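You operate a simulated robot arm through the tools that you are given. There is no shell and no other tool. Be economical: measure what you need, move in short steps, check, and stop when the job is done.

Carry out the task below with a simulated two-armed robot. There is one attempt and no reset: what you move stays moved.

Task
Fetch the strap from the blue chest and crimp a cap on it.
Fine: hold the lid open (the OPEN pad opens it) to lift it out; tray in, press the CAP pad for a cap, hold both run pads; leave it in the press, the lid closed and the other straps on their mat. Set down upright: what you pick out.

The check looks at the end state, three seconds after you hand in, the way a careful person would. Anything else that was tipped, shoved, dropped, spilled or broken makes it a failure. A push-on lid holds only when it is set on centred and level and pressed home; a screw cap is set on level and turned clockwise until tight.

Robot
Two 7-joint arms with fingered hands on one trunk, on a base that drives. Base frame: it is fixed to the floor where the robot stands at the start and does not move with it; the origin is under the middle of the robot, x ahead of it, y to its left, z up; the surface under the hand at the start is at about z = 800. Readings come in mm, degrees, newtons and seconds.
The left shoulder is at the start at [117, 187, 1029], the right one opposite. With the tool pointing down near the work surface each hand reaches from about 480 to 860 mm from the robot's upright axis, wherever it stands, measured 20 degrees to its own side. Places, roughly: cap pad [500, 1000, 1000]; grey press tray [300, 900, 800]; inside of the blue chest [700, -200, 800]; left run pad [200, 1100, 800]; nest of the press tray [300, 900, 800]; open pad [500, 0, 800]; right run pad [400, 700, 800]. Payload 3.6 kg a hand.
Tool frame (each hand has its own): the origin (TCP) lies between the finger pads and is the grasp point; the fingertips stand 26 mm ahead of it; z points along the fingers, y is the line along which they close. Largest opening 88 mm; the body of the gripper starts 30 mm behind the TCP. The gripper is a hand of 3 fingers: y runs from the thumb to the fingers, the wrist lies at [-17, -98, -164] in the tool frame, and closing takes about 1.5 s.
Orientation is told as [roll, pitch, yaw] about the base's x, y, z axes, in that order, counted from this pose: with the fingers straight down and the wrist toward the robot, the tool's x, y and z point along [0, 1, 0], [1, 0, 0] and [0, 0, -1] of the base frame.

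Tools
- The arms move only by the tool jog_arm. It takes "left_steps", "right_steps" or both (then of equal length, played together; a hand with none holds still); each is a list of rows, each a list of 6 numbers: the shift along the tool's x, y, z in mm, then the turn, a rotation vector about the tool's x, y, z in degrees. In form: [[tx, ty, tz, wx, wy, wz], ...]. A call has 1 to 10 rows; each row shifts and turns the commanded pose from where the row before left it, along the tool's axes as they then stand. "left_gripper" and "right_gripper" are, for a hand that has rows, the opening in per cent of the stroke, from 0 (shut) to 100 (fully open), set as the call begins (left out, the last holds). A row lasts 0.2 s, in which the tool goes at most 50 mm and 8.6 degrees; a call with a longer step from one row to the next is refused whole, and so is a gripper value outside its range. A pose out of reach is approached as far as the arm can. The call stops where the force on the tool passes 70 N (or 10 N more than at its start, if that is more) or the arm is blocked; 0.2 s more then pass. Each finger travels about 153 mm/s and halts on what it meets, pressing with about 25 N; the grip force reading is that of the motor and also rises with nothing between the fingers. The clock runs only during rows and for 0.2 s after the last one: add rows that do not move to give the fingers time. The reply holds the time, the measured pose of the TCP, the force on the tool along the base axes, the opening and the grip force, in the units named above and with some noise, with the torque about the TCP (base axes, N m) and any sound that the robot's microphone picked up.
- Cameras (640 x 400 px; columns grow to the right, rows downward): "scene" is now at [255.9, 41.2, 968.5]; the picture's right is [0.49, -0.87, 0.00], its down [0.06, 0.04, -1.00] and it looks along [0.87, 0.48, 0.07] (base axes); focal length 214 px, centre (320, 200). "left" rides on the left gripper at [-56, -80, -102] in its tool frame; the picture's right is [-0.73, -0.32, 0.60], its down [0.62, -0.67, 0.41] and it looks along [0.27, 0.68, 0.69] (tool axes); focal length 247 px, centre (320, 200). "right" rides on the right gripper at [56, -80, -102] in its tool frame; the picture's right is [-0.73, 0.32, -0.60], its down [-0.62, -0.66, 0.41] and it looks along [-0.27, 0.68, 0.69] (tool axes); focal length 247 px, centre (320, 200). There is no depth. A picture from a camera that has moved, and an enlarged one, comes with that camera's place and axes in the base frame and with its lens.
- capture(camera): a new picture of that camera. No time passes.
- raise_lower(by): slides the trunk up (or, below 0, down) by that many mm; the arms and the scene camera ride with it, the base frame stays. It gives what a move gives, with no picture.
- base_move(legs): drives the robot by 1 to 6 legs, each [ahead, left, turn to the left] in mm, mm and degrees, along the robot's own axes; the way and the turn of a leg run together, so that a leg with both is an arc; at most 1500 mm and 180 degrees a leg. The arms and the cameras ride along, it lands a little off, and it stops where it bumps. It gives what a move gives.
- finger_targets(fingers, thumb_bend, thumb_turn, hand): sets how far each is bent, from 0 (flat) to 1 (curled in); at 0.3 the hand is open as for a grip, at 0.7 the pads meet at the TCP. One left out holds its place. A second passes; each finger stops where it meets its share of the squeeze, and holds until it gets a number again. A gripper value or a shape takes the hand back. It gives what a move gives, with no picture; readings hold the bend of each and the force on the fingers (four entries, about 0 where the hand has none), thumb and palm. thumb_turn goes from beside the hand (0) to across from the fingers (1), as for a grip.
- hand_shape(shape, hand): the hand has 3 fingers and takes this shape, open, in about a second: jaw (thumb against the fingers, like two jaws); tri (thumb and two fingers); tip (a fingertip pinch); poke (one finger out to press); point (the index stretched); flat (the hand flat); cup (the hand cupped); fist (a fist). The gripper value then closes the fingers along that shape, each until it touches; the sizes above hold for jaw. It gives what a move gives, with no picture.
- turn_head(pan, tilt): turns the head with the scene camera to pan (to the left, within 60 degrees either way) and tilt (down, from -29 to 69), counted from straight ahead of the robot. It gives what a move gives.
- enlarge(camera, box): a new picture of the part [left, top, right, bottom] of that camera's present view, enlarged. No time passes.
- job_done(): hands the job in; it is judged then, once.

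Go step by step. Nothing tells you exact positions but the pictures and the camera data: compare them with the known pose of the tool, close in by small moves and look again before you grip or let go. The budget is 120 turns and 92 pictures, counting those below and the enlarged ones. Unless the task says otherwise, let go and move clear before handing in, and close with one line.

The tools are called after "Call:" as a command line: name --argument value ..., lists and objects as JSON in quotes. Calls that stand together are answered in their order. jog_arm: Moves the arms, as the interface text tells. Its arguments: {"type":"object","properties":{"left_steps":{"type":"array"},"left_gripper":{"type":"number"},"right_steps":{"type":"array"},"right_gripper":{"type":"number"}},"required":[]} The other tools are called the same way: raise_lower (by) slides the trunk up or down; hand_shape (shape, hand) gives the hand a shape; finger_targets (fingers, thumb_bend, thumb_turn, hand) moves the fingers one by one; base_move (legs) drives the base; turn_head (pan, tilt) turns the head that bears the scene camera; capture (camera) takes a picture; enlarge (camera, box) takes an enlarged picture of a part of a camera's view; job_done () hands the job in.

At the start:

```text
clock: 0.0
left_ee_pos: [322.0, 499.6, 1074.2]
left_orientation: [0.0, 0.1, 0.1]
left_wrist_force: [0.0, 0.3, -0.2]
left_ft_torque: [0.01, 0.0, 0.0]
left_gripper_width: 87.8
left_gripper_force: 0.0
left_shape: jaw
left_bend: [0.3, 0.3, 0.98]
left_finger forces: [0.0, 0.0, 0.1, 0.0, 0.0, 0.0]
right_ee_pos: [494.2, 67.8, 1083.7]
right_orientation: [0.0, 0.0, -0.1]
right_wrist_force: [0.3, 0.3, -0.5]
right_ft_torque: [-0.02, 0.01, 0.0]
right_gripper_width: 87.9
right_gripper_force: 0.1
right_shape: jaw
right_bend: [0.3, 0.3, 0.98]
right_finger forces: [0.0, 0.0, 0.1, 0.0, 0.0, 0.0]
trunk travel left (down, up): [-175.0, 582.0]
robot x, y, heading: [2.2, 1.9, 0.1]
head pan, tilt: [29.1, -4.1]
```

scene: 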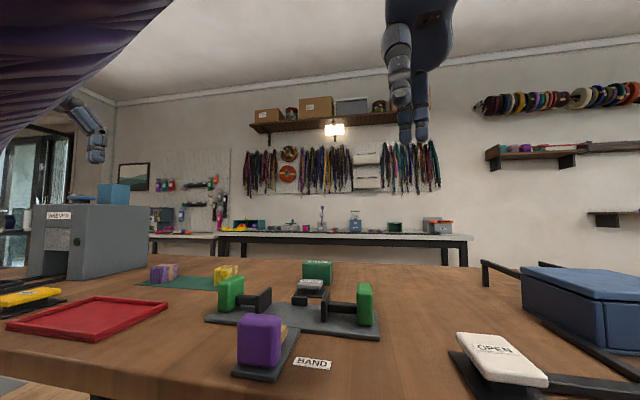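
right: 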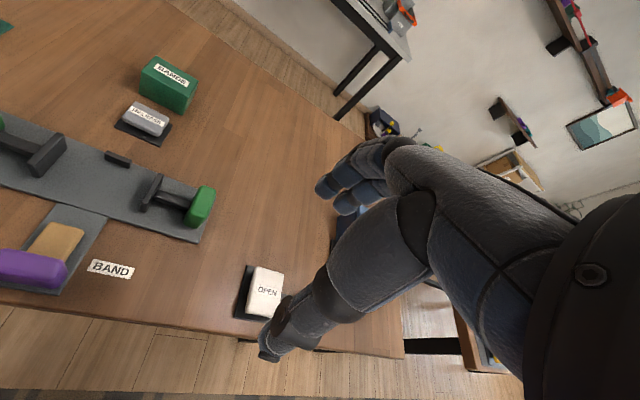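
left: 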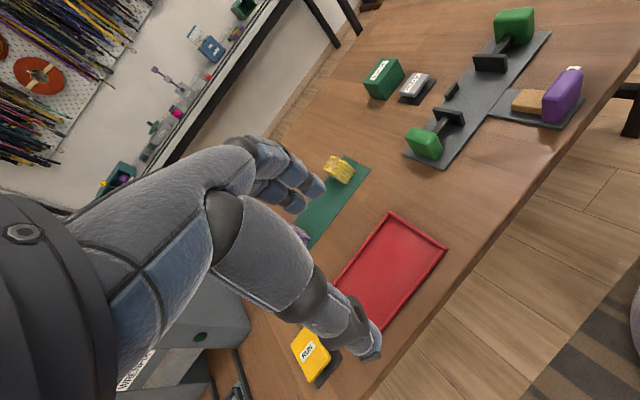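

I see the bench with a press at the left, an OPEN pad and a blue chest at the right. I look at both ends more closely first.

Call:
turn_head --pan -20 --tilt 25

Call:
capture --camera "scene"

Call:
turn_head --pan 60 --tilt 20

Call:
capture --camera "scene"

```text
clock: 1.2
left_ee_pos: [321.4, 499.9, 1074.0]
left_orientation: [0.0, 0.0, 0.0]
left_wrist_force: [-0.7, 0.3, -0.4]
left_ft_torque: [-0.03, -0.01, -0.02]
left_gripper_width: 88.0
left_gripper_force: 0.1
left_shape: jaw
left_bend: [0.3, 0.3, 0.98]
left_finger forces: [0.1, 0.0, 0.0, 0.0, 0.1, 0.0]
right_ee_pos: [493.6, 67.9, 1083.6]
right_orientation: [-0.1, 0.0, 0.1]
right_wrist_force: [-0.2, -0.6, 0.5]
right_ft_torque: [0.0, 0.02, -0.03]
right_gripper_width: 87.7
right_gripper_force: 0.0
right_shape: jaw
right_bend: [0.3, 0.3, 0.98]
right_finger forces: [0.1, 0.0, 0.0, 0.0, 0.0, 0.0]
trunk travel left (down, up): [-175.0, 582.0]
robot x, y, heading: [-0.7, 0.2, -0.0]
head pan, tilt: [-20.0, 25.0]
```

```text
88 pictures are left
camera scene: at [265.6, -33.1, 921.8], right [-0.34, -0.94, 0.0], down [-0.4, 0.14, -0.91], along [0.85, -0.31, -0.42], focal length 214 px, centre (320, 200)
```

scene: 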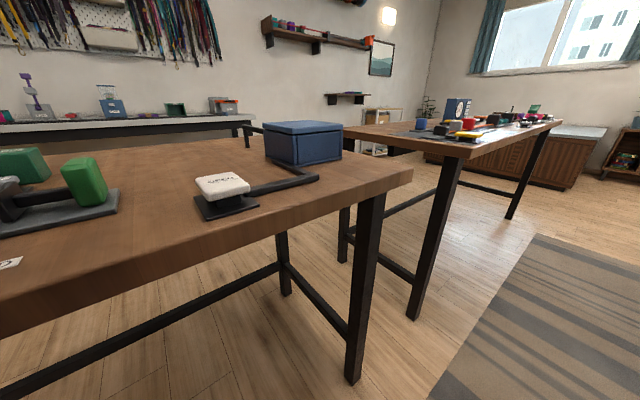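

```text
clock: 2.7
left_ee_pos: [321.9, 500.6, 1074.3]
left_orientation: [0.0, 0.0, 0.0]
left_wrist_force: [0.1, 0.4, 0.1]
left_ft_torque: [0.01, -0.01, 0.0]
left_gripper_width: 87.9
left_gripper_force: 0.0
left_shape: jaw
left_bend: [0.3, 0.3, 0.98]
left_finger forces: [0.1, 0.0, 0.0, 0.0, 0.1, 0.1]
right_ee_pos: [494.0, 68.4, 1083.8]
right_orientation: [0.0, -0.1, 0.0]
right_wrist_force: [0.2, 0.1, 0.7]
right_ft_torque: [0.01, 0.03, 0.0]
right_gripper_width: 87.8
right_gripper_force: 0.0
right_shape: jaw
right_bend: [0.3, 0.3, 0.98]
right_finger forces: [0.1, 0.1, 0.0, 0.1, 0.1, 0.0]
trunk travel left (down, up): [-175.0, 582.0]
robot x, y, heading: [-1.8, 1.0, 0.2]
head pan, tilt: [60.0, 20.0]
```

```text
87 pictures are left
camera scene: at [225.7, 79.0, 929.8], right [0.87, -0.5, 0.0], down [-0.17, -0.3, -0.94], along [0.47, 0.81, -0.34], focal length 214 px, centre (320, 200)
```

scene: 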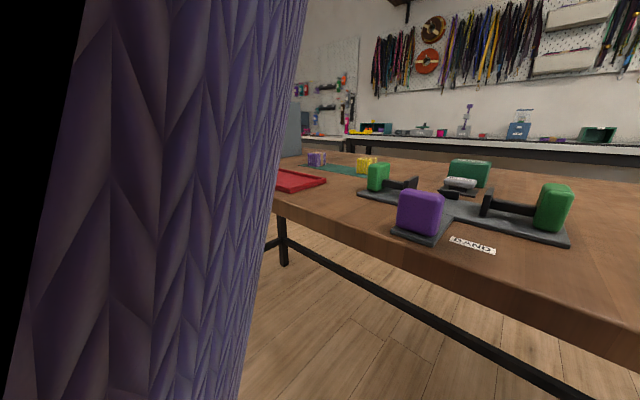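

The chest is near [740,-210] with the OPEN pad near [510,-5], joined by a lever. I'll raise the trunk for a bird's-eye view.

Call:
raise_lower --by 400

Call:
turn_head --pan -10 --tilt 50

Call:
capture --camera "scene"

Call:
turn_head --pan 45 --tilt 40

Call:
capture --camera "scene"

```text
clock: 6.5
left_ee_pos: [321.3, 500.1, 1473.7]
left_orientation: [0.0, 0.0, 0.1]
left_wrist_force: [0.5, 0.1, -0.3]
left_ft_torque: [0.03, -0.01, -0.01]
left_gripper_width: 87.6
left_gripper_force: 0.1
left_shape: jaw
left_bend: [0.3, 0.3, 0.98]
left_finger forces: [0.0, 0.0, 0.0, 0.0, 0.1, 0.0]
right_ee_pos: [494.0, 67.9, 1483.7]
right_orientation: [0.1, 0.1, 0.1]
right_wrist_force: [-0.7, 0.0, 0.7]
right_ft_torque: [0.01, -0.05, 0.01]
right_gripper_width: 87.5
right_gripper_force: 0.1
right_shape: jaw
right_bend: [0.3, 0.3, 0.98]
right_finger forces: [0.0, 0.1, 0.0, 0.1, 0.1, 0.0]
trunk travel left (down, up): [-575.0, 182.0]
robot x, y, heading: [1.4, 0.5, 0.2]
head pan, tilt: [60.0, 20.0]
```

```text
clock: 7.9
left_ee_pos: [321.2, 500.5, 1472.9]
left_orientation: [0.0, 0.0, 0.0]
left_wrist_force: [-0.3, -0.3, 0.6]
left_ft_torque: [0.0, 0.0, 0.05]
left_gripper_width: 87.9
left_gripper_force: 0.1
left_shape: jaw
left_bend: [0.3, 0.3, 0.98]
left_finger forces: [0.0, 0.1, 0.0, 0.0, 0.0, 0.0]
right_ee_pos: [494.7, 67.7, 1484.9]
right_orientation: [0.1, 0.0, 0.0]
right_wrist_force: [-0.1, -0.3, 0.5]
right_ft_torque: [-0.01, 0.01, 0.02]
right_gripper_width: 87.5
right_gripper_force: 0.0
right_shape: jaw
right_bend: [0.3, 0.3, 0.98]
right_finger forces: [0.2, 0.1, 0.1, 0.0, 0.0, 0.0]
trunk travel left (down, up): [-575.0, 182.0]
robot x, y, heading: [-1.3, -0.2, -0.2]
head pan, tilt: [-10.0, 50.0]
```

```text
86 pictures are left
camera scene: at [206.3, -14.9, 1310.5], right [-0.17, -0.98, 0.0], down [-0.75, 0.13, -0.64], along [0.63, -0.11, -0.77], focal length 214 px, centre (320, 200)
```

scene: 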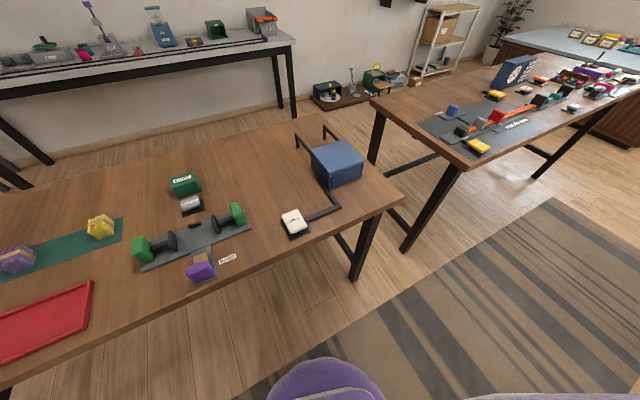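

```text
clock: 9.2
left_ee_pos: [320.9, 499.5, 1474.0]
left_orientation: [0.0, -0.1, 0.1]
left_wrist_force: [0.4, 0.3, 0.4]
left_ft_torque: [0.01, 0.01, 0.01]
left_gripper_width: 87.9
left_gripper_force: 0.0
left_shape: jaw
left_bend: [0.3, 0.3, 0.98]
left_finger forces: [0.0, 0.0, 0.0, 0.0, 0.0, 0.0]
right_ee_pos: [495.0, 67.8, 1484.7]
right_orientation: [0.0, -0.1, 0.0]
right_wrist_force: [-0.7, -0.4, -0.1]
right_ft_torque: [-0.03, 0.04, 0.01]
right_gripper_width: 87.8
right_gripper_force: 0.1
right_shape: jaw
right_bend: [0.3, 0.3, 0.98]
right_finger forces: [0.0, 0.0, 0.0, 0.0, 0.0, 0.1]
trunk travel left (down, up): [-575.0, 182.0]
robot x, y, heading: [6.1, 1.9, -0.0]
head pan, tilt: [45.0, 40.0]
```

```text
85 pictures are left
camera scene: at [190.7, 58.5, 1324.6], right [0.71, -0.71, 0.0], down [-0.46, -0.45, -0.77], along [0.54, 0.54, -0.64], focal length 214 px, centre (320, 200)
```

scene: 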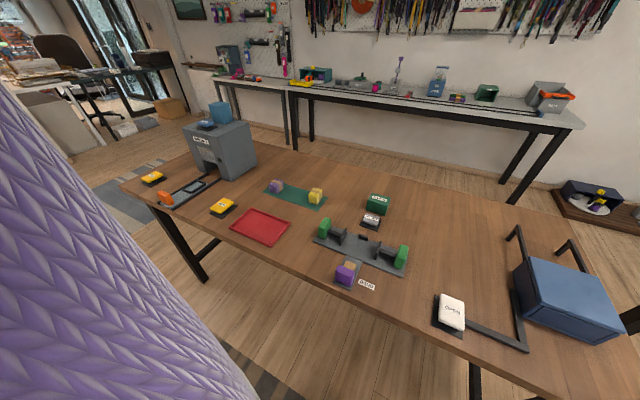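

Bench runs at about 17° to my frame; the pad is at ~[510,-5], the chest at ~[730,-215]. I drive to face the chest squarely, with the pad on my left.

Call:
base_move --legs '[[37, -292, 0], [0, 0, 17]]'

Call:
turn_head --pan 0 --tilt 50

Call:
capture --camera "scene"

```text
clock: 12.2
left_ee_pos: [195.5, 285.2, 1473.5]
left_orientation: [-0.2, 0.1, 17.1]
left_wrist_force: [-0.6, -1.2, -0.6]
left_ft_torque: [0.04, -0.01, 0.04]
left_gripper_width: 87.8
left_gripper_force: 0.1
left_shape: jaw
left_bend: [0.3, 0.3, 0.98]
left_finger forces: [0.0, 0.0, 0.0, 0.1, 0.1, 0.0]
right_ee_pos: [488.6, -76.9, 1484.8]
right_orientation: [0.0, 0.0, 17.2]
right_wrist_force: [-1.2, 1.3, -0.3]
right_ft_torque: [-0.01, 0.0, 0.01]
right_gripper_width: 87.7
right_gripper_force: 0.1
right_shape: jaw
right_bend: [0.3, 0.3, 0.98]
right_finger forces: [0.1, 0.1, 0.2, 0.0, 0.0, 0.0]
trunk travel left (down, up): [-575.0, 182.0]
robot x, y, heading: [34.2, -285.5, 17.2]
head pan, tilt: [45.0, 40.0]
```

```text
clock: 13.3
left_ee_pos: [196.2, 285.9, 1473.8]
left_orientation: [0.0, 0.0, 17.1]
left_wrist_force: [0.0, -0.3, 0.3]
left_ft_torque: [0.02, 0.0, 0.02]
left_gripper_width: 87.7
left_gripper_force: 0.1
left_shape: jaw
left_bend: [0.3, 0.3, 0.98]
left_finger forces: [0.0, 0.0, 0.0, 0.0, 0.0, 0.0]
right_ee_pos: [489.0, -76.4, 1484.6]
right_orientation: [0.0, -0.1, 17.3]
right_wrist_force: [-0.5, 0.1, 0.8]
right_ft_torque: [-0.01, 0.0, -0.01]
right_gripper_width: 87.5
right_gripper_force: 0.1
right_shape: jaw
right_bend: [0.3, 0.3, 0.98]
right_finger forces: [0.0, 0.0, 0.1, 0.0, 0.0, 0.0]
trunk travel left (down, up): [-575.0, 182.0]
robot x, y, heading: [35.8, -290.0, 17.0]
head pan, tilt: [0.0, 50.0]
```

```text
84 pictures are left
camera scene: at [234.8, -227.0, 1310.5], right [0.3, -0.96, 0.0], down [-0.73, -0.23, -0.64], along [0.61, 0.19, -0.77], focal length 214 px, centre (320, 200)
```

scene: 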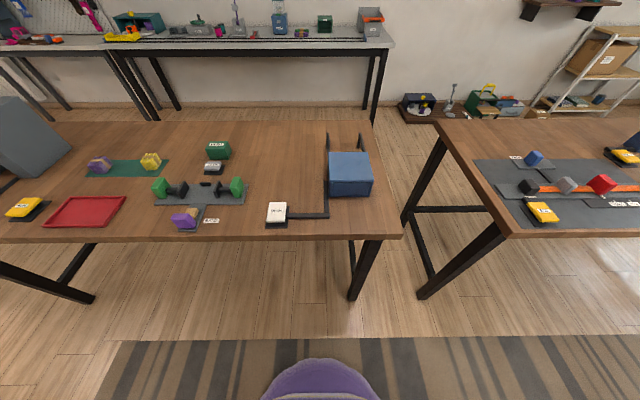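

The view is now square to the bench. I zoom on the pad and chest for measuring.

Call:
enlarge --camera "scene" --box '[250, 120, 410, 240]'

```text
3.33 times, centred on (330, 180) of scene
camera zoom: at [234.8, -227.0, 1310.5], right [0.3, -0.96, 0.0], down [-0.73, -0.23, -0.64], along [0.61, 0.19, -0.77], focal length 715 px, centre (287, 267)
```

zoom: 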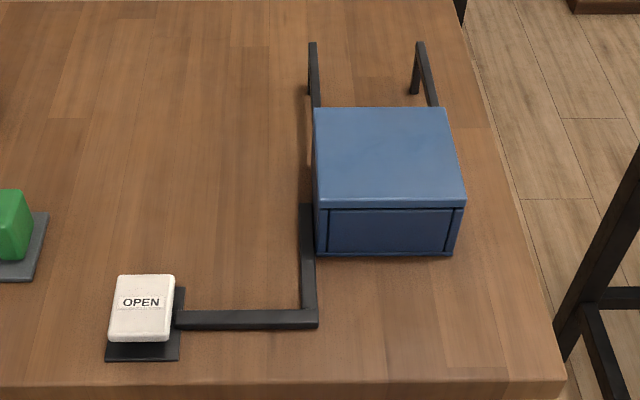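

The lid slides back on rails. I estimate chest centre [744,-164], lid top z≈866, pad top [537,-8,838]. Now I lower the trunk somewhat and bring the hands above them.

Call:
raise_lower --by -250

Call:
jog_arm --left_steps '[[-38, 24, 0, 0, 0, 0], [-38, 24, 0, 0, 0, 0], [-38, 24, 0, 0, 0, 0], [-38, 24, 0, 0, 0, 0], [-38, 24, 0, 0, 0, 0], [-38, 24, 0, 0, 0, 0], [-38, 24, 0, 0, 0, 0], [-38, 24, 0, 0, 0, 0], [-38, 24, 0, 0, 0, 0], [-40, 22, 0, 0, 0, 0]]' --right_steps '[[-20, 19, 0, 0, 0, 0], [-20, 19, 0, 0, 0, 0], [-20, 19, 0, 0, 0, 0], [-20, 19, 0, 0, 0, 0], [-20, 19, 0, 0, 0, 0], [-20, 19, 0, 0, 0, 0], [-20, 19, 0, 0, 0, 0], [-20, 19, 0, 0, 0, 0], [0, 19, 0, 0, 0, 0], [0, 19, 0, 0, 0, 0]]' --left_gripper 0

Call:
capture --camera "scene"

Call:
capture --camera "left"

```text
clock: 15.8
left_ee_pos: [196.5, 284.5, 1223.9]
left_orientation: [0.0, -0.1, 17.3]
left_wrist_force: [0.9, 0.2, -0.2]
left_ft_torque: [-0.03, 0.01, 0.03]
left_gripper_width: 88.0
left_gripper_force: 0.0
left_shape: jaw
left_bend: [0.3, 0.3, 0.98]
left_finger forces: [0.1, 0.0, 0.0, 0.0, 0.0, 0.0]
right_ee_pos: [488.5, -76.9, 1235.3]
right_orientation: [0.0, -0.1, 17.2]
right_wrist_force: [0.2, -1.2, -0.4]
right_ft_torque: [0.02, 0.0, 0.01]
right_gripper_width: 87.7
right_gripper_force: 0.0
right_shape: jaw
right_bend: [0.3, 0.3, 0.98]
right_finger forces: [0.0, 0.0, 0.0, 0.0, 0.0, 0.1]
trunk travel left (down, up): [-325.0, 432.0]
robot x, y, heading: [37.0, -287.9, 17.1]
head pan, tilt: [0.0, 50.0]
```

```text
clock: 18.1
left_ee_pos: [520.6, 16.9, 1225.9]
left_orientation: [0.1, 0.1, 17.4]
left_wrist_force: [-0.3, 0.0, -0.5]
left_ft_torque: [0.0, 0.0, -0.02]
left_gripper_width: 0.2
left_gripper_force: 24.8
left_shape: jaw
left_bend: [0.7, 0.45, 1.0]
left_finger forces: [0.1, 0.0, 0.1, 0.0, 0.0, 0.0]
left hand out of reach, approached as far as the arm can: row 10
right_ee_pos: [716.8, -173.1, 1234.1]
right_orientation: [-0.1, -0.1, 17.3]
right_wrist_force: [-0.1, 0.1, 0.7]
right_ft_torque: [0.02, 0.0, -0.01]
right_gripper_width: 87.7
right_gripper_force: 0.0
right_shape: jaw
right_bend: [0.3, 0.3, 0.98]
right_finger forces: [0.1, 0.1, 0.0, 0.0, 0.0, 0.0]
trunk travel left (down, up): [-325.0, 432.0]
robot x, y, heading: [34.9, -290.8, 17.1]
head pan, tilt: [0.0, 50.0]
```

```text
82 pictures are left
camera scene: at [255.7, -220.6, 1048.0], right [0.3, -0.96, 0.0], down [-0.73, -0.23, -0.64], along [0.61, 0.19, -0.77], focal length 214 px, centre (320, 200)
```

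scene: 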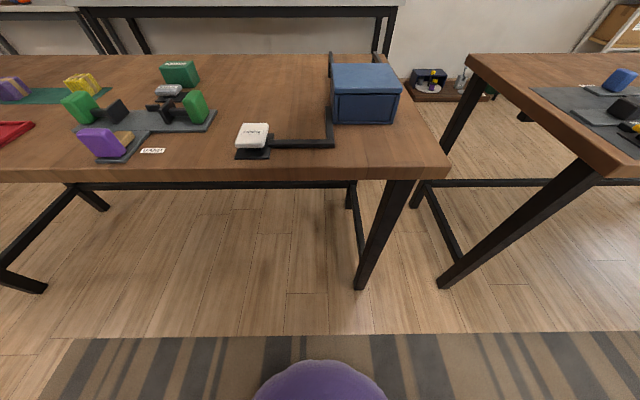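

```text
81 pictures are left
camera left: at [461.1, -60.4, 1326.3], right [-0.08, -0.8, -0.6], down [-0.82, 0.4, -0.41], along [0.56, 0.46, -0.69], focal length 247 px, centre (320, 200)
```

left: 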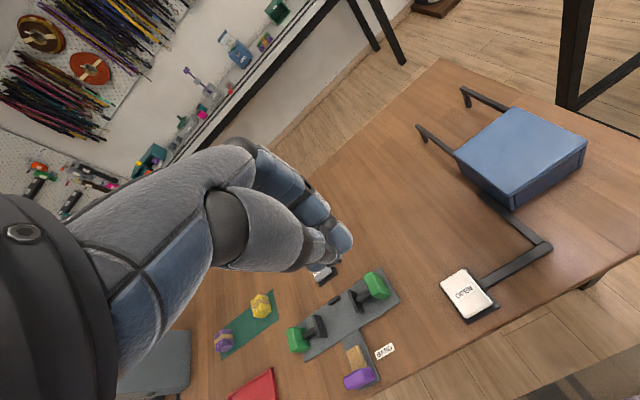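

The pad is confirmed at about [537,-9]. I lower the left hand over it and look again.

Call:
jog_arm --left_steps '[[0, 0, 45, 0, 0, 0], [0, 0, 45, 0, 0, 0], [0, 0, 45, 0, 0, 0], [0, 0, 45, 0, 0, 0], [0, 0, 45, 0, 0, 0], [0, 0, 45, 0, 0, 0], [0, 0, 25, 0, 0, 0], [0, 0, 0, 0, 0, 0]]'

Call:
capture --camera "scene"

Call:
capture --camera "left"

```text
clock: 19.9
left_ee_pos: [506.3, 29.8, 940.0]
left_orientation: [-0.1, 0.0, 17.0]
left_wrist_force: [-0.4, -0.9, -0.2]
left_ft_torque: [0.03, 0.02, -0.02]
left_gripper_width: 0.3
left_gripper_force: 24.9
left_shape: jaw
left_bend: [0.7, 0.45, 1.0]
left_finger forces: [0.1, 0.0, 0.0, 0.0, 0.1, 0.1]
left hand out of reach, approached as far as the arm can: row 6, 7
right_ee_pos: [716.9, -174.0, 1235.0]
right_orientation: [-0.1, -0.1, 17.1]
right_wrist_force: [0.7, -0.4, 0.7]
right_ft_torque: [-0.02, -0.02, 0.02]
right_gripper_width: 87.7
right_gripper_force: 0.0
right_shape: jaw
right_bend: [0.3, 0.3, 0.98]
right_finger forces: [0.0, 0.0, 0.0, 0.1, 0.0, 0.0]
trunk travel left (down, up): [-325.0, 432.0]
robot x, y, heading: [38.4, -288.4, 17.1]
head pan, tilt: [0.0, 50.0]
```

```text
80 pictures are left
camera scene: at [255.3, -221.0, 1048.2], right [0.29, -0.96, 0.0], down [-0.73, -0.23, -0.64], along [0.61, 0.19, -0.77], focal length 214 px, centre (320, 200)
```

scene: 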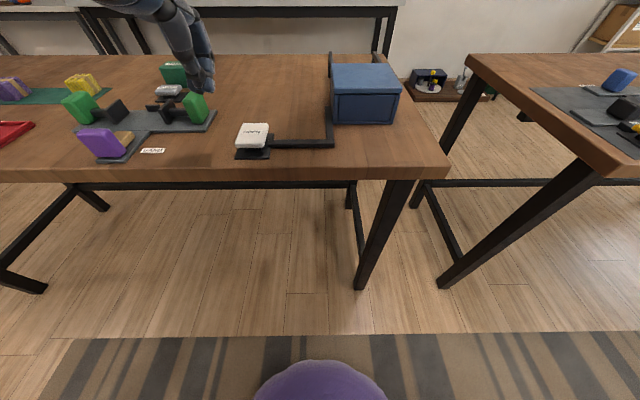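

```text
79 pictures are left
camera left: at [445.6, -48.1, 1041.9], right [-0.09, -0.8, -0.6], down [-0.82, 0.4, -0.41], along [0.57, 0.45, -0.69], focal length 247 px, centre (320, 200)
```

left: 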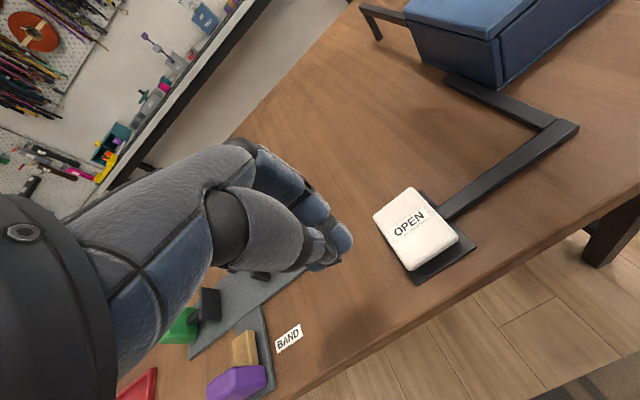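

The arm fell short toward the middle; I swing the left wrist outward (yaw −30°) so it reaches naturally.

Call:
jog_arm --left_steps '[[0, 0, 0, 0, 0, 8], [0, 0, 0, 0, 0, 8], [0, 0, 0, 0, 0, 8], [0, 0, 0, 0, 0, 8], [0, 0, 0, 0, 0, 0]]'

```text
clock: 21.1
left_ee_pos: [506.6, 30.1, 942.4]
left_orientation: [0.1, -0.1, -14.9]
left_wrist_force: [0.6, 0.6, 0.9]
left_ft_torque: [0.0, 0.0, -0.03]
left_gripper_width: 0.1
left_gripper_force: 25.1
left_shape: jaw
left_bend: [0.7, 0.46, 1.0]
left_finger forces: [0.0, 0.0, 0.0, 0.0, 0.0, 0.0]
right_ee_pos: [716.4, -174.1, 1236.0]
right_orientation: [0.0, 0.1, 17.3]
right_wrist_force: [-0.6, -0.1, -0.2]
right_ft_torque: [0.0, -0.01, -0.01]
right_gripper_width: 87.6
right_gripper_force: 0.0
right_shape: jaw
right_bend: [0.3, 0.3, 0.98]
right_finger forces: [0.1, 0.0, 0.1, 0.0, 0.0, 0.1]
trunk travel left (down, up): [-325.0, 432.0]
robot x, y, heading: [37.9, -289.1, 17.3]
head pan, tilt: [0.0, 50.0]
```

Call:
jog_arm --left_steps '[[-15, 20, 0, 0, 0, 0], [-15, 20, 0, 0, 0, 0], [0, 0, 40, 0, 0, 0], [0, 0, 0, 0, 0, 0]]'

Call:
capture --camera "left"

```text
clock: 22.1
left_ee_pos: [510.9, 8.0, 919.8]
left_orientation: [-0.1, 0.0, -14.9]
left_wrist_force: [0.0, -0.9, 0.6]
left_ft_torque: [-0.02, -0.01, -0.01]
left_gripper_width: 0.0
left_gripper_force: 25.1
left_shape: jaw
left_bend: [0.7, 0.46, 1.0]
left_finger forces: [0.1, 0.2, 0.1, 0.0, 0.0, 0.0]
left hand out of reach, approached as far as the arm can: row 2, 3
right_ee_pos: [718.1, -175.4, 1235.2]
right_orientation: [-0.1, -0.2, 17.2]
right_wrist_force: [-0.5, 0.2, -0.5]
right_ft_torque: [0.02, 0.0, 0.02]
right_gripper_width: 87.7
right_gripper_force: 0.0
right_shape: jaw
right_bend: [0.3, 0.3, 0.98]
right_finger forces: [0.1, 0.0, 0.1, 0.1, 0.1, 0.0]
trunk travel left (down, up): [-325.0, 432.0]
robot x, y, heading: [37.8, -287.0, 17.0]
head pan, tilt: [0.0, 50.0]
```

```text
78 pictures are left
camera left: at [418.9, -25.6, 1021.9], right [-0.5, -0.63, -0.6], down [-0.48, 0.77, -0.41], along [0.72, 0.08, -0.69], focal length 247 px, centre (320, 200)
```

left: 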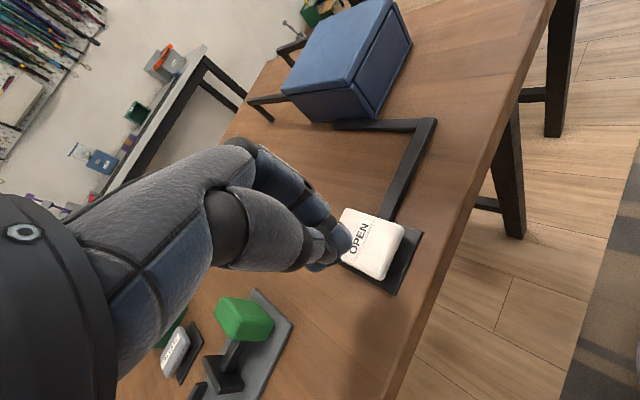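

Still short by a few centimetres; I shift the robot 90 mm right so the pad is more on my left side.

Call:
base_move --legs '[[0, -90, 0]]'

Call:
capture --camera "scene"

```text
clock: 23.1
left_ee_pos: [537.8, -78.4, 920.7]
left_orientation: [0.0, -0.1, -14.9]
left_wrist_force: [0.6, -0.5, -0.7]
left_ft_torque: [-0.02, 0.01, 0.01]
left_gripper_width: 0.0
left_gripper_force: 24.3
left_shape: jaw
left_bend: [0.7, 0.46, 1.0]
left_finger forces: [0.0, 0.0, 0.0, 0.0, 0.0, 0.1]
right_ee_pos: [743.2, -262.7, 1235.2]
right_orientation: [0.1, 0.0, 17.1]
right_wrist_force: [-0.6, -0.1, 0.4]
right_ft_torque: [0.0, 0.02, 0.01]
right_gripper_width: 87.8
right_gripper_force: 0.1
right_shape: jaw
right_bend: [0.3, 0.3, 0.98]
right_finger forces: [0.0, 0.0, 0.0, 0.0, 0.0, 0.1]
trunk travel left (down, up): [-325.0, 432.0]
robot x, y, heading: [62.6, -375.3, 17.3]
head pan, tilt: [0.0, 50.0]
```

```text
77 pictures are left
camera scene: at [282.4, -308.3, 1048.2], right [0.29, -0.96, 0.0], down [-0.73, -0.23, -0.64], along [0.61, 0.19, -0.77], focal length 214 px, centre (320, 200)
```

scene: 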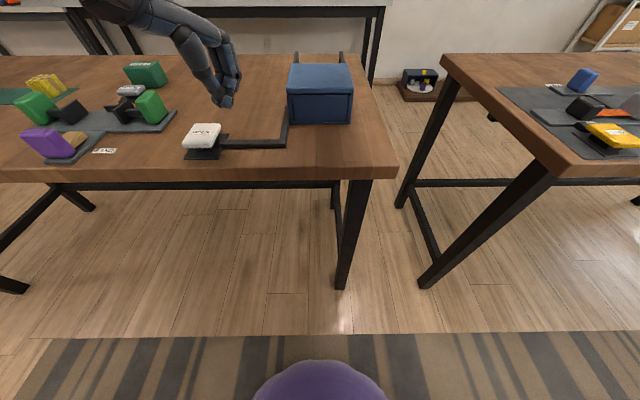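

Call:
jog_arm --left_steps '[[30, -11, 0, 0, 0, 0], [32, -11, 0, 0, 0, 0], [0, 0, 25, 0, 0, 0], [0, 0, 0, 0, 0, 0]]'

Call:
capture --camera "scene"

Call:
capture --camera "left"

```text
clock: 24.1
left_ee_pos: [531.6, -11.7, 894.0]
left_orientation: [-0.2, -0.1, -15.0]
left_wrist_force: [0.0, -0.3, 0.1]
left_ft_torque: [-0.03, -0.01, 0.02]
left_gripper_width: 0.4
left_gripper_force: 24.6
left_shape: jaw
left_bend: [0.7, 0.46, 1.0]
left_finger forces: [0.0, 0.0, 0.0, 0.1, 0.0, 0.0]
right_ee_pos: [743.5, -261.4, 1236.8]
right_orientation: [0.0, -0.1, 17.1]
right_wrist_force: [0.0, -0.4, 0.1]
right_ft_torque: [-0.01, -0.02, 0.03]
right_gripper_width: 87.7
right_gripper_force: 0.1
right_shape: jaw
right_bend: [0.3, 0.3, 0.98]
right_finger forces: [0.1, 0.0, 0.0, 0.1, 0.0, 0.0]
trunk travel left (down, up): [-325.0, 432.0]
robot x, y, heading: [63.3, -373.3, 17.5]
head pan, tilt: [0.0, 50.0]
```

```text
76 pictures are left
camera scene: at [281.7, -307.2, 1048.3], right [0.29, -0.96, 0.0], down [-0.73, -0.23, -0.64], along [0.61, 0.19, -0.77], focal length 214 px, centre (320, 200)
```

scene: 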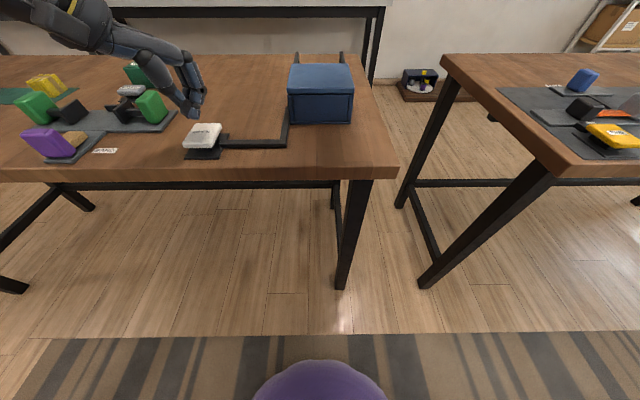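

```text
75 pictures are left
camera left: at [440.3, -46.1, 996.7], right [-0.5, -0.63, -0.6], down [-0.48, 0.77, -0.41], along [0.72, 0.08, -0.69], focal length 247 px, centre (320, 200)
```

left: 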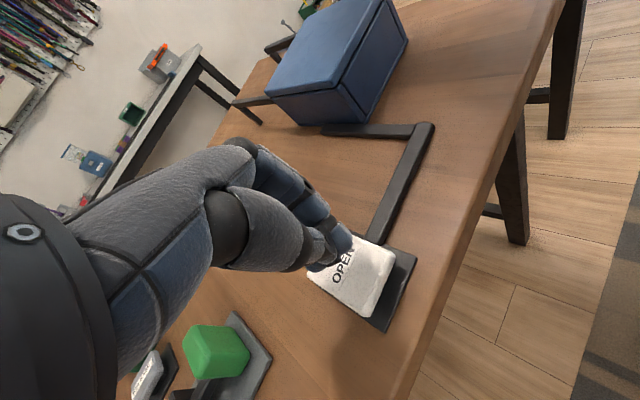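

The fingertips are right above the pad centre. Press down.

Call:
jog_arm --left_steps '[[-3, 0, 20, 0, 0, 0], [0, 0, 10, 0, 0, 0], [0, 0, 10, 0, 0, 0], [0, 0, 5, 0, 0, 0], [0, 0, 0, 0, 0, 0], [0, 0, 0, 0, 0, 0]]'

Call:
capture --camera "scene"

```text
clock: 25.6
left_ee_pos: [522.1, -9.0, 861.5]
left_orientation: [-0.2, 0.0, -14.9]
left_wrist_force: [0.4, -0.1, 0.2]
left_ft_torque: [0.0, 0.0, 0.0]
left_gripper_width: 0.1
left_gripper_force: 24.9
left_shape: jaw
left_bend: [0.7, 0.46, 1.0]
left_finger forces: [0.0, 0.1, 0.1, 0.1, 0.0, 0.0]
left hand out of reach, approached as far as the arm can: row 2, 3, 4
right_ee_pos: [743.0, -260.7, 1234.6]
right_orientation: [-0.1, 0.0, 17.1]
right_wrist_force: [-0.7, 0.3, -0.1]
right_ft_torque: [-0.01, -0.02, -0.02]
right_gripper_width: 87.7
right_gripper_force: 0.1
right_shape: jaw
right_bend: [0.3, 0.3, 0.98]
right_finger forces: [0.0, 0.0, 0.0, 0.0, 0.0, 0.0]
trunk travel left (down, up): [-325.0, 432.0]
robot x, y, heading: [64.1, -371.7, 17.2]
head pan, tilt: [0.0, 50.0]
```

```text
74 pictures are left
camera scene: at [282.0, -307.1, 1048.2], right [0.29, -0.96, 0.0], down [-0.73, -0.23, -0.64], along [0.61, 0.19, -0.77], focal length 214 px, centre (320, 200)
```

scene: 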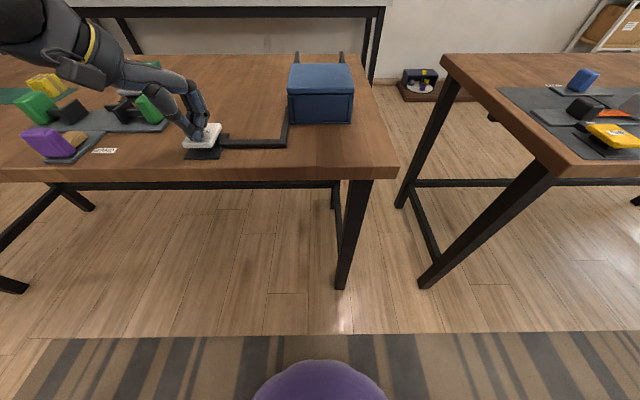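

The arm is limited by the trunk height. I raise the hand, lower the trunk 130 mm and press again.

Call:
jog_arm --left_steps '[[0, 0, -45, 0, 0, 0], [0, 0, -45, 0, 0, 0], [0, 0, -45, 0, 0, 0], [0, 0, -45, 0, 0, 0], [0, 0, 0, 0, 0, 0]]'

Call:
raise_lower --by -130

```text
clock: 26.8
left_ee_pos: [524.4, -9.4, 1040.2]
left_orientation: [-0.2, 0.0, -14.9]
left_wrist_force: [0.1, -0.1, 0.7]
left_ft_torque: [0.0, -0.04, 0.0]
left_gripper_width: 0.0
left_gripper_force: 25.1
left_shape: jaw
left_bend: [0.7, 0.46, 1.0]
left_finger forces: [0.0, 0.0, 0.0, 0.0, 0.0, 0.0]
right_ee_pos: [744.1, -261.5, 1234.6]
right_orientation: [0.0, -0.1, 17.2]
right_wrist_force: [-0.3, 0.9, 0.4]
right_ft_torque: [0.01, -0.03, 0.03]
right_gripper_width: 87.9
right_gripper_force: 0.0
right_shape: jaw
right_bend: [0.3, 0.3, 0.98]
right_finger forces: [0.0, 0.1, 0.0, 0.0, 0.1, 0.0]
trunk travel left (down, up): [-325.0, 432.0]
robot x, y, heading: [65.7, -375.2, 17.3]
head pan, tilt: [0.0, 50.0]
```

```text
clock: 28.3
left_ee_pos: [520.0, -9.0, 911.1]
left_orientation: [-0.1, -0.1, -14.8]
left_wrist_force: [-0.3, -0.1, 0.7]
left_ft_torque: [0.01, -0.01, 0.01]
left_gripper_width: 0.1
left_gripper_force: 25.3
left_shape: jaw
left_bend: [0.7, 0.46, 1.0]
left_finger forces: [0.0, 0.0, 0.1, 0.0, 0.0, 0.0]
right_ee_pos: [742.7, -261.4, 1105.4]
right_orientation: [0.0, -0.1, 17.1]
right_wrist_force: [0.1, -0.1, -0.2]
right_ft_torque: [0.0, 0.01, 0.01]
right_gripper_width: 87.7
right_gripper_force: 0.0
right_shape: jaw
right_bend: [0.3, 0.3, 0.98]
right_finger forces: [0.0, 0.0, 0.0, 0.0, 0.1, 0.1]
trunk travel left (down, up): [-195.0, 562.0]
robot x, y, heading: [60.2, -372.1, 17.1]
head pan, tilt: [0.0, 50.0]
```

Call:
jog_arm --left_steps '[[0, 11, 20, 0, 0, 0], [0, 0, 22, 0, 0, 0], [0, 0, 8, 0, 0, 0], [0, 0, 6, 0, 0, 0], [0, 0, 5, 0, 0, 0], [0, 0, 0, 0, 0, 0], [0, 0, 0, 0, 0, 0]]'

Call:
turn_head --pan 0 --tilt 30

Call:
capture --camera "scene"

```text
clock: 29.9
left_ee_pos: [533.2, -11.6, 851.2]
left_orientation: [-0.1, -0.1, -14.9]
left_wrist_force: [1.1, 0.8, 3.5]
left_ft_torque: [0.02, -0.03, 0.03]
left_gripper_width: 0.1
left_gripper_force: 25.1
left_shape: jaw
left_bend: [0.7, 0.46, 1.0]
left_finger forces: [0.0, 0.1, 0.0, 0.1, 0.0, 0.0]
right_ee_pos: [743.9, -260.4, 1104.2]
right_orientation: [0.1, 0.0, 17.2]
right_wrist_force: [-0.1, -0.2, 0.6]
right_ft_torque: [0.01, 0.01, 0.02]
right_gripper_width: 87.7
right_gripper_force: 0.1
right_shape: jaw
right_bend: [0.3, 0.3, 0.98]
right_finger forces: [0.1, 0.0, 0.0, 0.1, 0.0, 0.0]
trunk travel left (down, up): [-195.0, 562.0]
robot x, y, heading: [62.1, -372.7, 17.2]
head pan, tilt: [0.0, 50.0]
```

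```text
clock: 30.8
left_ee_pos: [534.0, -12.6, 850.1]
left_orientation: [-0.2, -0.1, -14.8]
left_wrist_force: [1.2, -0.4, 3.2]
left_ft_torque: [0.03, 0.0, 0.03]
left_gripper_width: 0.1
left_gripper_force: 24.9
left_shape: jaw
left_bend: [0.7, 0.46, 1.0]
left_finger forces: [0.0, 0.0, 0.0, 0.0, 0.1, 0.1]
right_ee_pos: [742.8, -261.5, 1103.7]
right_orientation: [0.0, -0.1, 17.1]
right_wrist_force: [0.3, 0.5, -0.3]
right_ft_torque: [0.03, 0.01, -0.01]
right_gripper_width: 87.9
right_gripper_force: 0.0
right_shape: jaw
right_bend: [0.3, 0.3, 0.98]
right_finger forces: [0.0, 0.0, 0.0, 0.1, 0.1, 0.0]
trunk travel left (down, up): [-195.0, 562.0]
robot x, y, heading: [61.5, -372.7, 17.2]
head pan, tilt: [0.0, 30.0]
```

```text
73 pictures are left
camera scene: at [316.9, -296.4, 935.7], right [0.29, -0.96, 0.0], down [-0.48, -0.15, -0.87], along [0.83, 0.26, -0.5], focal length 214 px, centre (320, 200)
```

scene: 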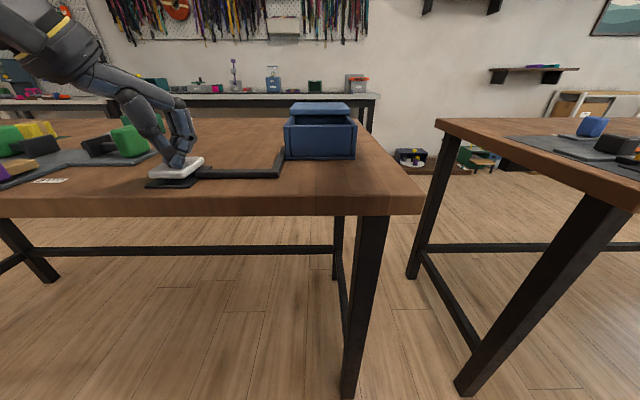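

The lid is sliding back as the pad goes down. I press on.

Call:
jog_arm --left_steps '[[0, 0, 5, 0, 0, 0], [0, 0, 5, 0, 0, 0], [0, 0, 3, 0, 0, 0], [0, 0, 0, 0, 0, 0]]'

Call:
enlarge --camera "scene" --box '[130, 70, 370, 220]'

Call:
capture --camera "right"

```text
clock: 31.8
left_ee_pos: [533.9, -12.5, 841.7]
left_orientation: [0.1, -0.8, -14.9]
left_wrist_force: [2.9, 4.6, 33.5]
left_ft_torque: [0.1, 0.03, -0.03]
left_gripper_width: 0.0
left_gripper_force: 25.3
left_shape: jaw
left_bend: [0.7, 0.46, 1.0]
left_finger forces: [0.0, 0.0, 0.1, 0.0, 0.0, 0.1]
right_ee_pos: [740.5, -261.4, 1107.4]
right_orientation: [0.1, -0.1, 17.1]
right_wrist_force: [-0.1, 0.3, -0.4]
right_ft_torque: [0.0, 0.0, -0.02]
right_gripper_width: 87.8
right_gripper_force: 0.0
right_shape: jaw
right_bend: [0.3, 0.3, 0.98]
right_finger forces: [0.0, 0.0, 0.1, 0.0, 0.1, 0.0]
trunk travel left (down, up): [-195.0, 562.0]
robot x, y, heading: [60.2, -376.1, 17.2]
head pan, tilt: [0.0, 30.0]
```

```text
2.67 times, centred on (250, 145) of scene
camera zoom: at [315.4, -297.2, 936.7], right [0.29, -0.96, 0.0], down [-0.48, -0.15, -0.87], along [0.83, 0.26, -0.5], focal length 572 px, centre (507, 347)
```

zoom: 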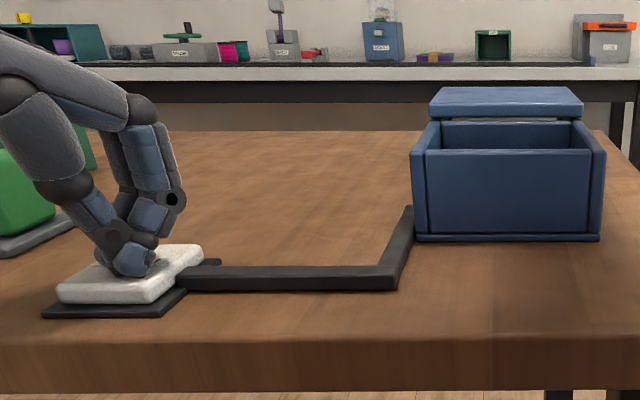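

```text
71 pictures are left
camera right: at [647.9, -230.8, 1207.3], right [0.52, -0.61, 0.6], down [-0.45, -0.79, -0.41], along [0.73, -0.06, -0.69], focal length 247 px, centre (320, 200)
```

right: 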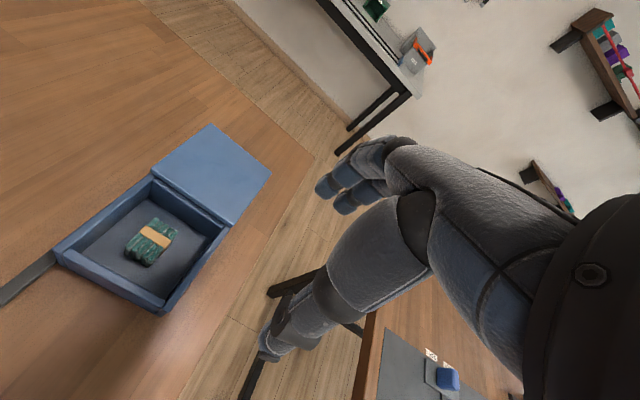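

Lid is open and a green strap bundle with a tan band lies inside. I zoom in on it.

Call:
enlarge --camera "right" --box '[50, 120, 280, 320]'

```text
2.00 times, centred on (165, 220) of right
camera zoom: at [647.9, -230.8, 1207.3], right [0.52, -0.61, 0.6], down [-0.45, -0.79, -0.41], along [0.73, -0.06, -0.69], focal length 494 px, centre (630, 160)
```

zoom: 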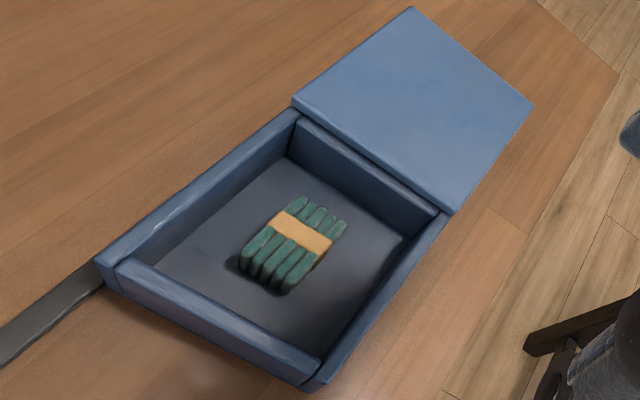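

The strap is at ~[746,-158], ~50 mm long along my forward direction and ~32 wide. I'll grip across its width: turn the right hand 90° so the wrist points to the right, above the chest.

Call:
jog_arm --right_steps '[[0, 0, 0, 0, 0, -8.5], [0, 0, 0, 0, 0, -8.5], [0, 0, 0, 0, 0, -8.5], [0, 0, 0, 0, 0, -8.5], [0, 0, 0, 0, 0, -8.5], [0, 0, 0, 0, 0, -8.5], [0, 0, 0, 0, 0, -8.5], [0, 0, 0, 0, 0, -8.5], [0, 0, 0, 0, 0, -8.5], [0, 0, 0, 0, 0, -8.5]]'

```text
clock: 34.0
left_ee_pos: [533.4, -13.1, 841.9]
left_orientation: [0.1, -0.6, -14.9]
left_wrist_force: [2.5, 4.0, 34.9]
left_ft_torque: [0.09, 0.03, 0.0]
left_gripper_width: 0.2
left_gripper_force: 24.6
left_shape: jaw
left_bend: [0.7, 0.46, 1.0]
left_finger forces: [0.0, 0.1, 0.1, 0.0, 0.0, 0.0]
right_ee_pos: [718.2, -286.6, 1086.2]
right_orientation: [-0.1, -0.2, 56.1]
right_wrist_force: [-1.1, 0.8, 0.2]
right_ft_torque: [0.0, -0.01, 0.01]
right_gripper_width: 88.0
right_gripper_force: 0.0
right_shape: jaw
right_bend: [0.3, 0.3, 0.98]
right_finger forces: [0.0, 0.0, 0.0, 0.1, 0.0, 0.0]
right hand out of reach, approached as far as the arm can: row 5, 6, 7, 8, 9, 10
trunk travel left (down, up): [-195.0, 562.0]
robot x, y, heading: [64.0, -374.4, 17.0]
head pan, tilt: [0.0, 30.0]
```

That turn is out of reach, so I return to a straight wrist and grip the strap along its 50 mm length.

Call:
jog_arm --right_steps '[[0, 0, 0, 0, 0, 8], [0, 0, 0, 0, 0, 8], [0, 0, 0, 0, 0, 8], [0, 0, 0, 0, 0, 8], [0, 0, 0, 0, 0, 7], [0, 0, 0, 0, 0, 0]]' --right_gripper 85

```text
clock: 35.4
left_ee_pos: [532.5, -14.8, 841.8]
left_orientation: [0.1, -0.6, -15.0]
left_wrist_force: [3.5, 4.0, 33.5]
left_ft_torque: [0.04, 0.0, 0.0]
left_gripper_width: 0.0
left_gripper_force: 24.8
left_shape: jaw
left_bend: [0.7, 0.46, 1.0]
left_finger forces: [0.0, 0.0, 0.0, 0.0, 0.0, 0.0]
right_ee_pos: [718.1, -287.6, 1084.6]
right_orientation: [0.1, -0.2, 16.9]
right_wrist_force: [-0.1, 0.5, 0.2]
right_ft_torque: [-0.05, 0.01, 0.01]
right_gripper_width: 75.0
right_gripper_force: 0.1
right_shape: jaw
right_bend: [0.32, 0.4, 0.98]
right_finger forces: [0.1, 0.0, 0.0, 0.1, 0.0, 0.1]
trunk travel left (down, up): [-195.0, 562.0]
robot x, y, heading: [61.9, -373.6, 17.2]
head pan, tilt: [0.0, 30.0]
```

Call:
jog_arm --right_steps '[[29, 16, 0, 0, 0, 0], [29, 16, 0, 0, 0, 0], [29, 16, 0, 0, 0, 0], [29, 17, 0, 0, 0, 0], [0, 0, 45, 0, 0, 0], [0, 0, 45, 0, 0, 0], [0, 0, 45, 0, 0, 0], [0, 0, 0, 0, 0, 0]]'

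Call:
capture --camera "right"

Call:
enlarge --camera "scene" --box '[130, 30, 370, 180]'

```text
clock: 37.2
left_ee_pos: [534.1, -14.3, 842.3]
left_orientation: [0.1, -0.7, -15.1]
left_wrist_force: [3.0, 3.6, 33.8]
left_ft_torque: [0.05, 0.06, 0.01]
left_gripper_width: 0.4
left_gripper_force: 25.1
left_shape: jaw
left_bend: [0.7, 0.46, 1.0]
left_finger forces: [0.0, 0.0, 0.0, 0.1, 0.1, 0.0]
right_ee_pos: [747.7, -158.5, 952.2]
right_orientation: [0.0, -0.2, 16.9]
right_wrist_force: [-0.2, -0.1, 0.9]
right_ft_torque: [0.02, 0.01, -0.01]
right_gripper_width: 74.9
right_gripper_force: 0.0
right_shape: jaw
right_bend: [0.32, 0.4, 0.98]
right_finger forces: [0.0, 0.0, 0.0, 0.0, 0.0, 0.1]
trunk travel left (down, up): [-195.0, 562.0]
robot x, y, heading: [62.3, -372.1, 17.5]
head pan, tilt: [0.0, 30.0]
```

```text
69 pictures are left
camera right: at [654.0, -126.9, 1052.4], right [0.52, -0.61, 0.6], down [-0.45, -0.79, -0.41], along [0.73, -0.06, -0.69], focal length 247 px, centre (320, 200)
```

right: 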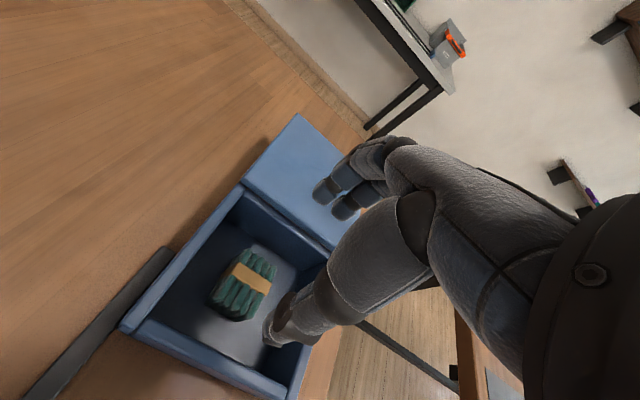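

```text
2.67 times, centred on (250, 105) of scene
camera zoom: at [315.5, -297.3, 936.4], right [0.29, -0.96, 0.0], down [-0.48, -0.15, -0.87], along [0.83, 0.26, -0.5], focal length 572 px, centre (507, 453)
```

zoom: 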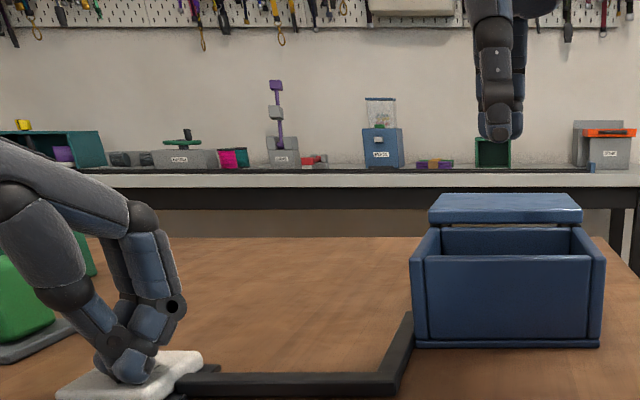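

The hand is centred above the strap. I go down to rim level and check.

Call:
jog_arm --right_steps '[[0, -1, 35, 0, 0, 0], [0, 0, 35, 0, 0, 0], [0, 0, 0, 0, 0, 0]]' --right_gripper 80

Call:
capture --camera "right"

Call:
enlarge --camera "scene" --box '[250, 50, 410, 170]'

```text
clock: 38.0
left_ee_pos: [532.3, -14.0, 842.3]
left_orientation: [0.1, -0.6, -14.8]
left_wrist_force: [3.0, 4.4, 34.5]
left_ft_torque: [0.03, 0.08, 0.03]
left_gripper_width: 0.3
left_gripper_force: 25.2
left_shape: jaw
left_bend: [0.7, 0.46, 1.0]
left_finger forces: [0.0, 0.0, 0.0, 0.1, 0.0, 0.0]
right_ee_pos: [747.0, -157.2, 881.2]
right_orientation: [0.0, -0.1, 17.0]
right_wrist_force: [0.4, 0.4, -0.1]
right_ft_torque: [-0.01, 0.0, 0.0]
right_gripper_width: 70.6
right_gripper_force: 0.0
right_shape: jaw
right_bend: [0.33, 0.46, 0.99]
right_finger forces: [0.1, 0.0, 0.0, 0.1, 0.1, 0.1]
trunk travel left (down, up): [-195.0, 562.0]
robot x, y, heading: [59.8, -375.6, 17.1]
head pan, tilt: [0.0, 30.0]
```

```text
67 pictures are left
camera right: at [653.7, -126.3, 981.7], right [0.52, -0.61, 0.6], down [-0.45, -0.79, -0.41], along [0.73, -0.06, -0.69], focal length 247 px, centre (320, 200)
```

right: 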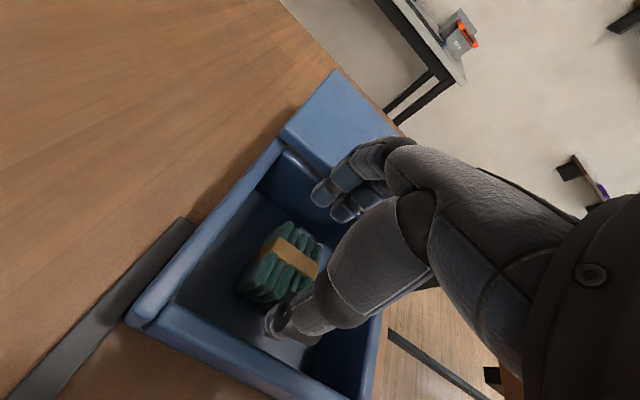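

```text
3.33 times, centred on (330, 110) of scene
camera zoom: at [315.5, -297.3, 936.4], right [0.29, -0.96, 0.0], down [-0.48, -0.15, -0.87], along [0.83, 0.26, -0.5], focal length 715 px, centre (287, 500)
```

zoom: 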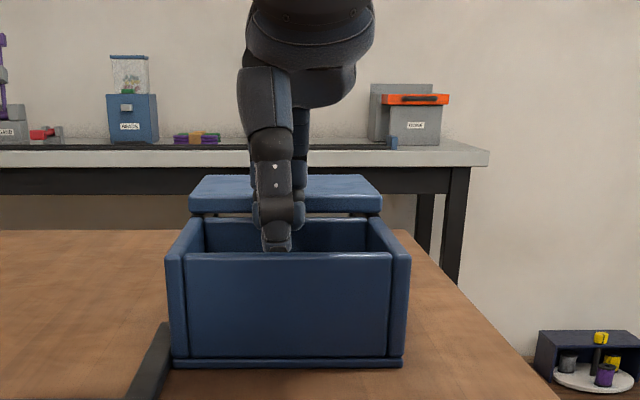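

I zoom in on the strap to refine its height and position before descending.

Call:
enlarge --camera "right" --box '[200, 180, 360, 360]'

```text
2.22 times, centred on (280, 270) of right
camera zoom: at [653.7, -126.3, 981.7], right [0.52, -0.61, 0.6], down [-0.45, -0.79, -0.41], along [0.73, -0.06, -0.69], focal length 549 px, centre (409, 44)
```

zoom: 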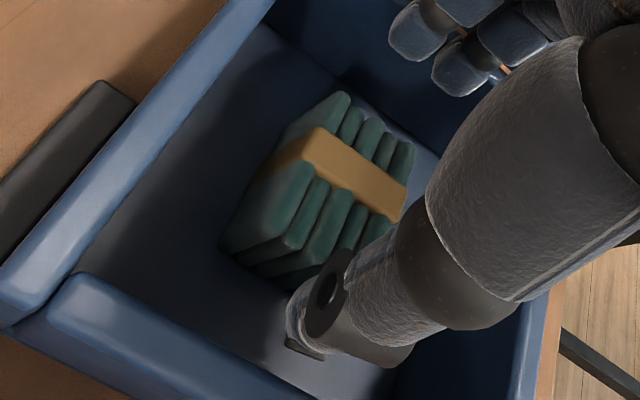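

The strap stands ~28 mm tall with centre ≈[746,-158]; thumb and fingers straddle it with clearance. I descend and stay open to check forces.

Call:
jog_arm --right_steps '[[0, 0, 15, 0, 0, 0], [0, 0, 15, 0, 0, 0], [0, 0, 12, 0, 0, 0], [0, 0, 0, 0, 0, 0]]'

Call:
capture --camera "right"

```text
clock: 39.0
left_ee_pos: [529.3, -14.6, 842.4]
left_orientation: [0.2, -0.5, -14.9]
left_wrist_force: [6.9, 0.1, 19.5]
left_ft_torque: [-0.06, -0.14, 0.04]
left_gripper_width: 0.0
left_gripper_force: 24.9
left_shape: jaw
left_bend: [0.7, 0.46, 1.0]
left_finger forces: [0.1, 0.0, 0.1, 0.0, 0.0, 0.0]
right_ee_pos: [741.5, -155.3, 846.1]
right_orientation: [0.1, -0.6, 17.3]
right_wrist_force: [-28.7, -9.2, 28.7]
right_ft_torque: [0.69, -1.96, 0.1]
right_gripper_width: 69.3
right_gripper_force: 0.0
right_shape: jaw
right_bend: [0.35, 0.47, 0.99]
right_finger forces: [26.6, 13.2, 0.0, 0.1, 0.3, 0.0]
trunk travel left (down, up): [-195.0, 562.0]
robot x, y, heading: [64.6, -374.3, 17.2]
head pan, tilt: [0.0, 30.0]
```

```text
64 pictures are left
camera right: at [647.9, -125.4, 946.2], right [0.52, -0.61, 0.6], down [-0.45, -0.79, -0.42], along [0.73, -0.05, -0.68], focal length 247 px, centre (320, 200)
```

right: 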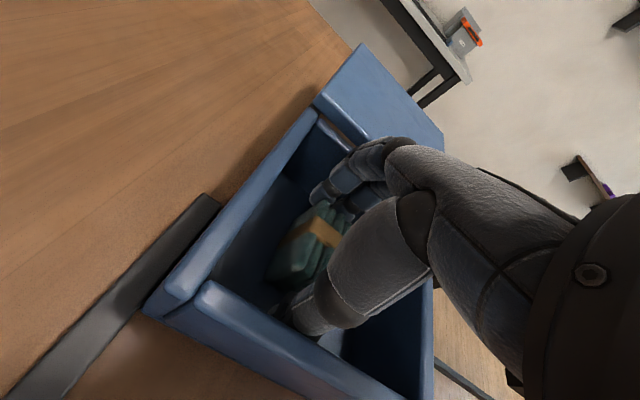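

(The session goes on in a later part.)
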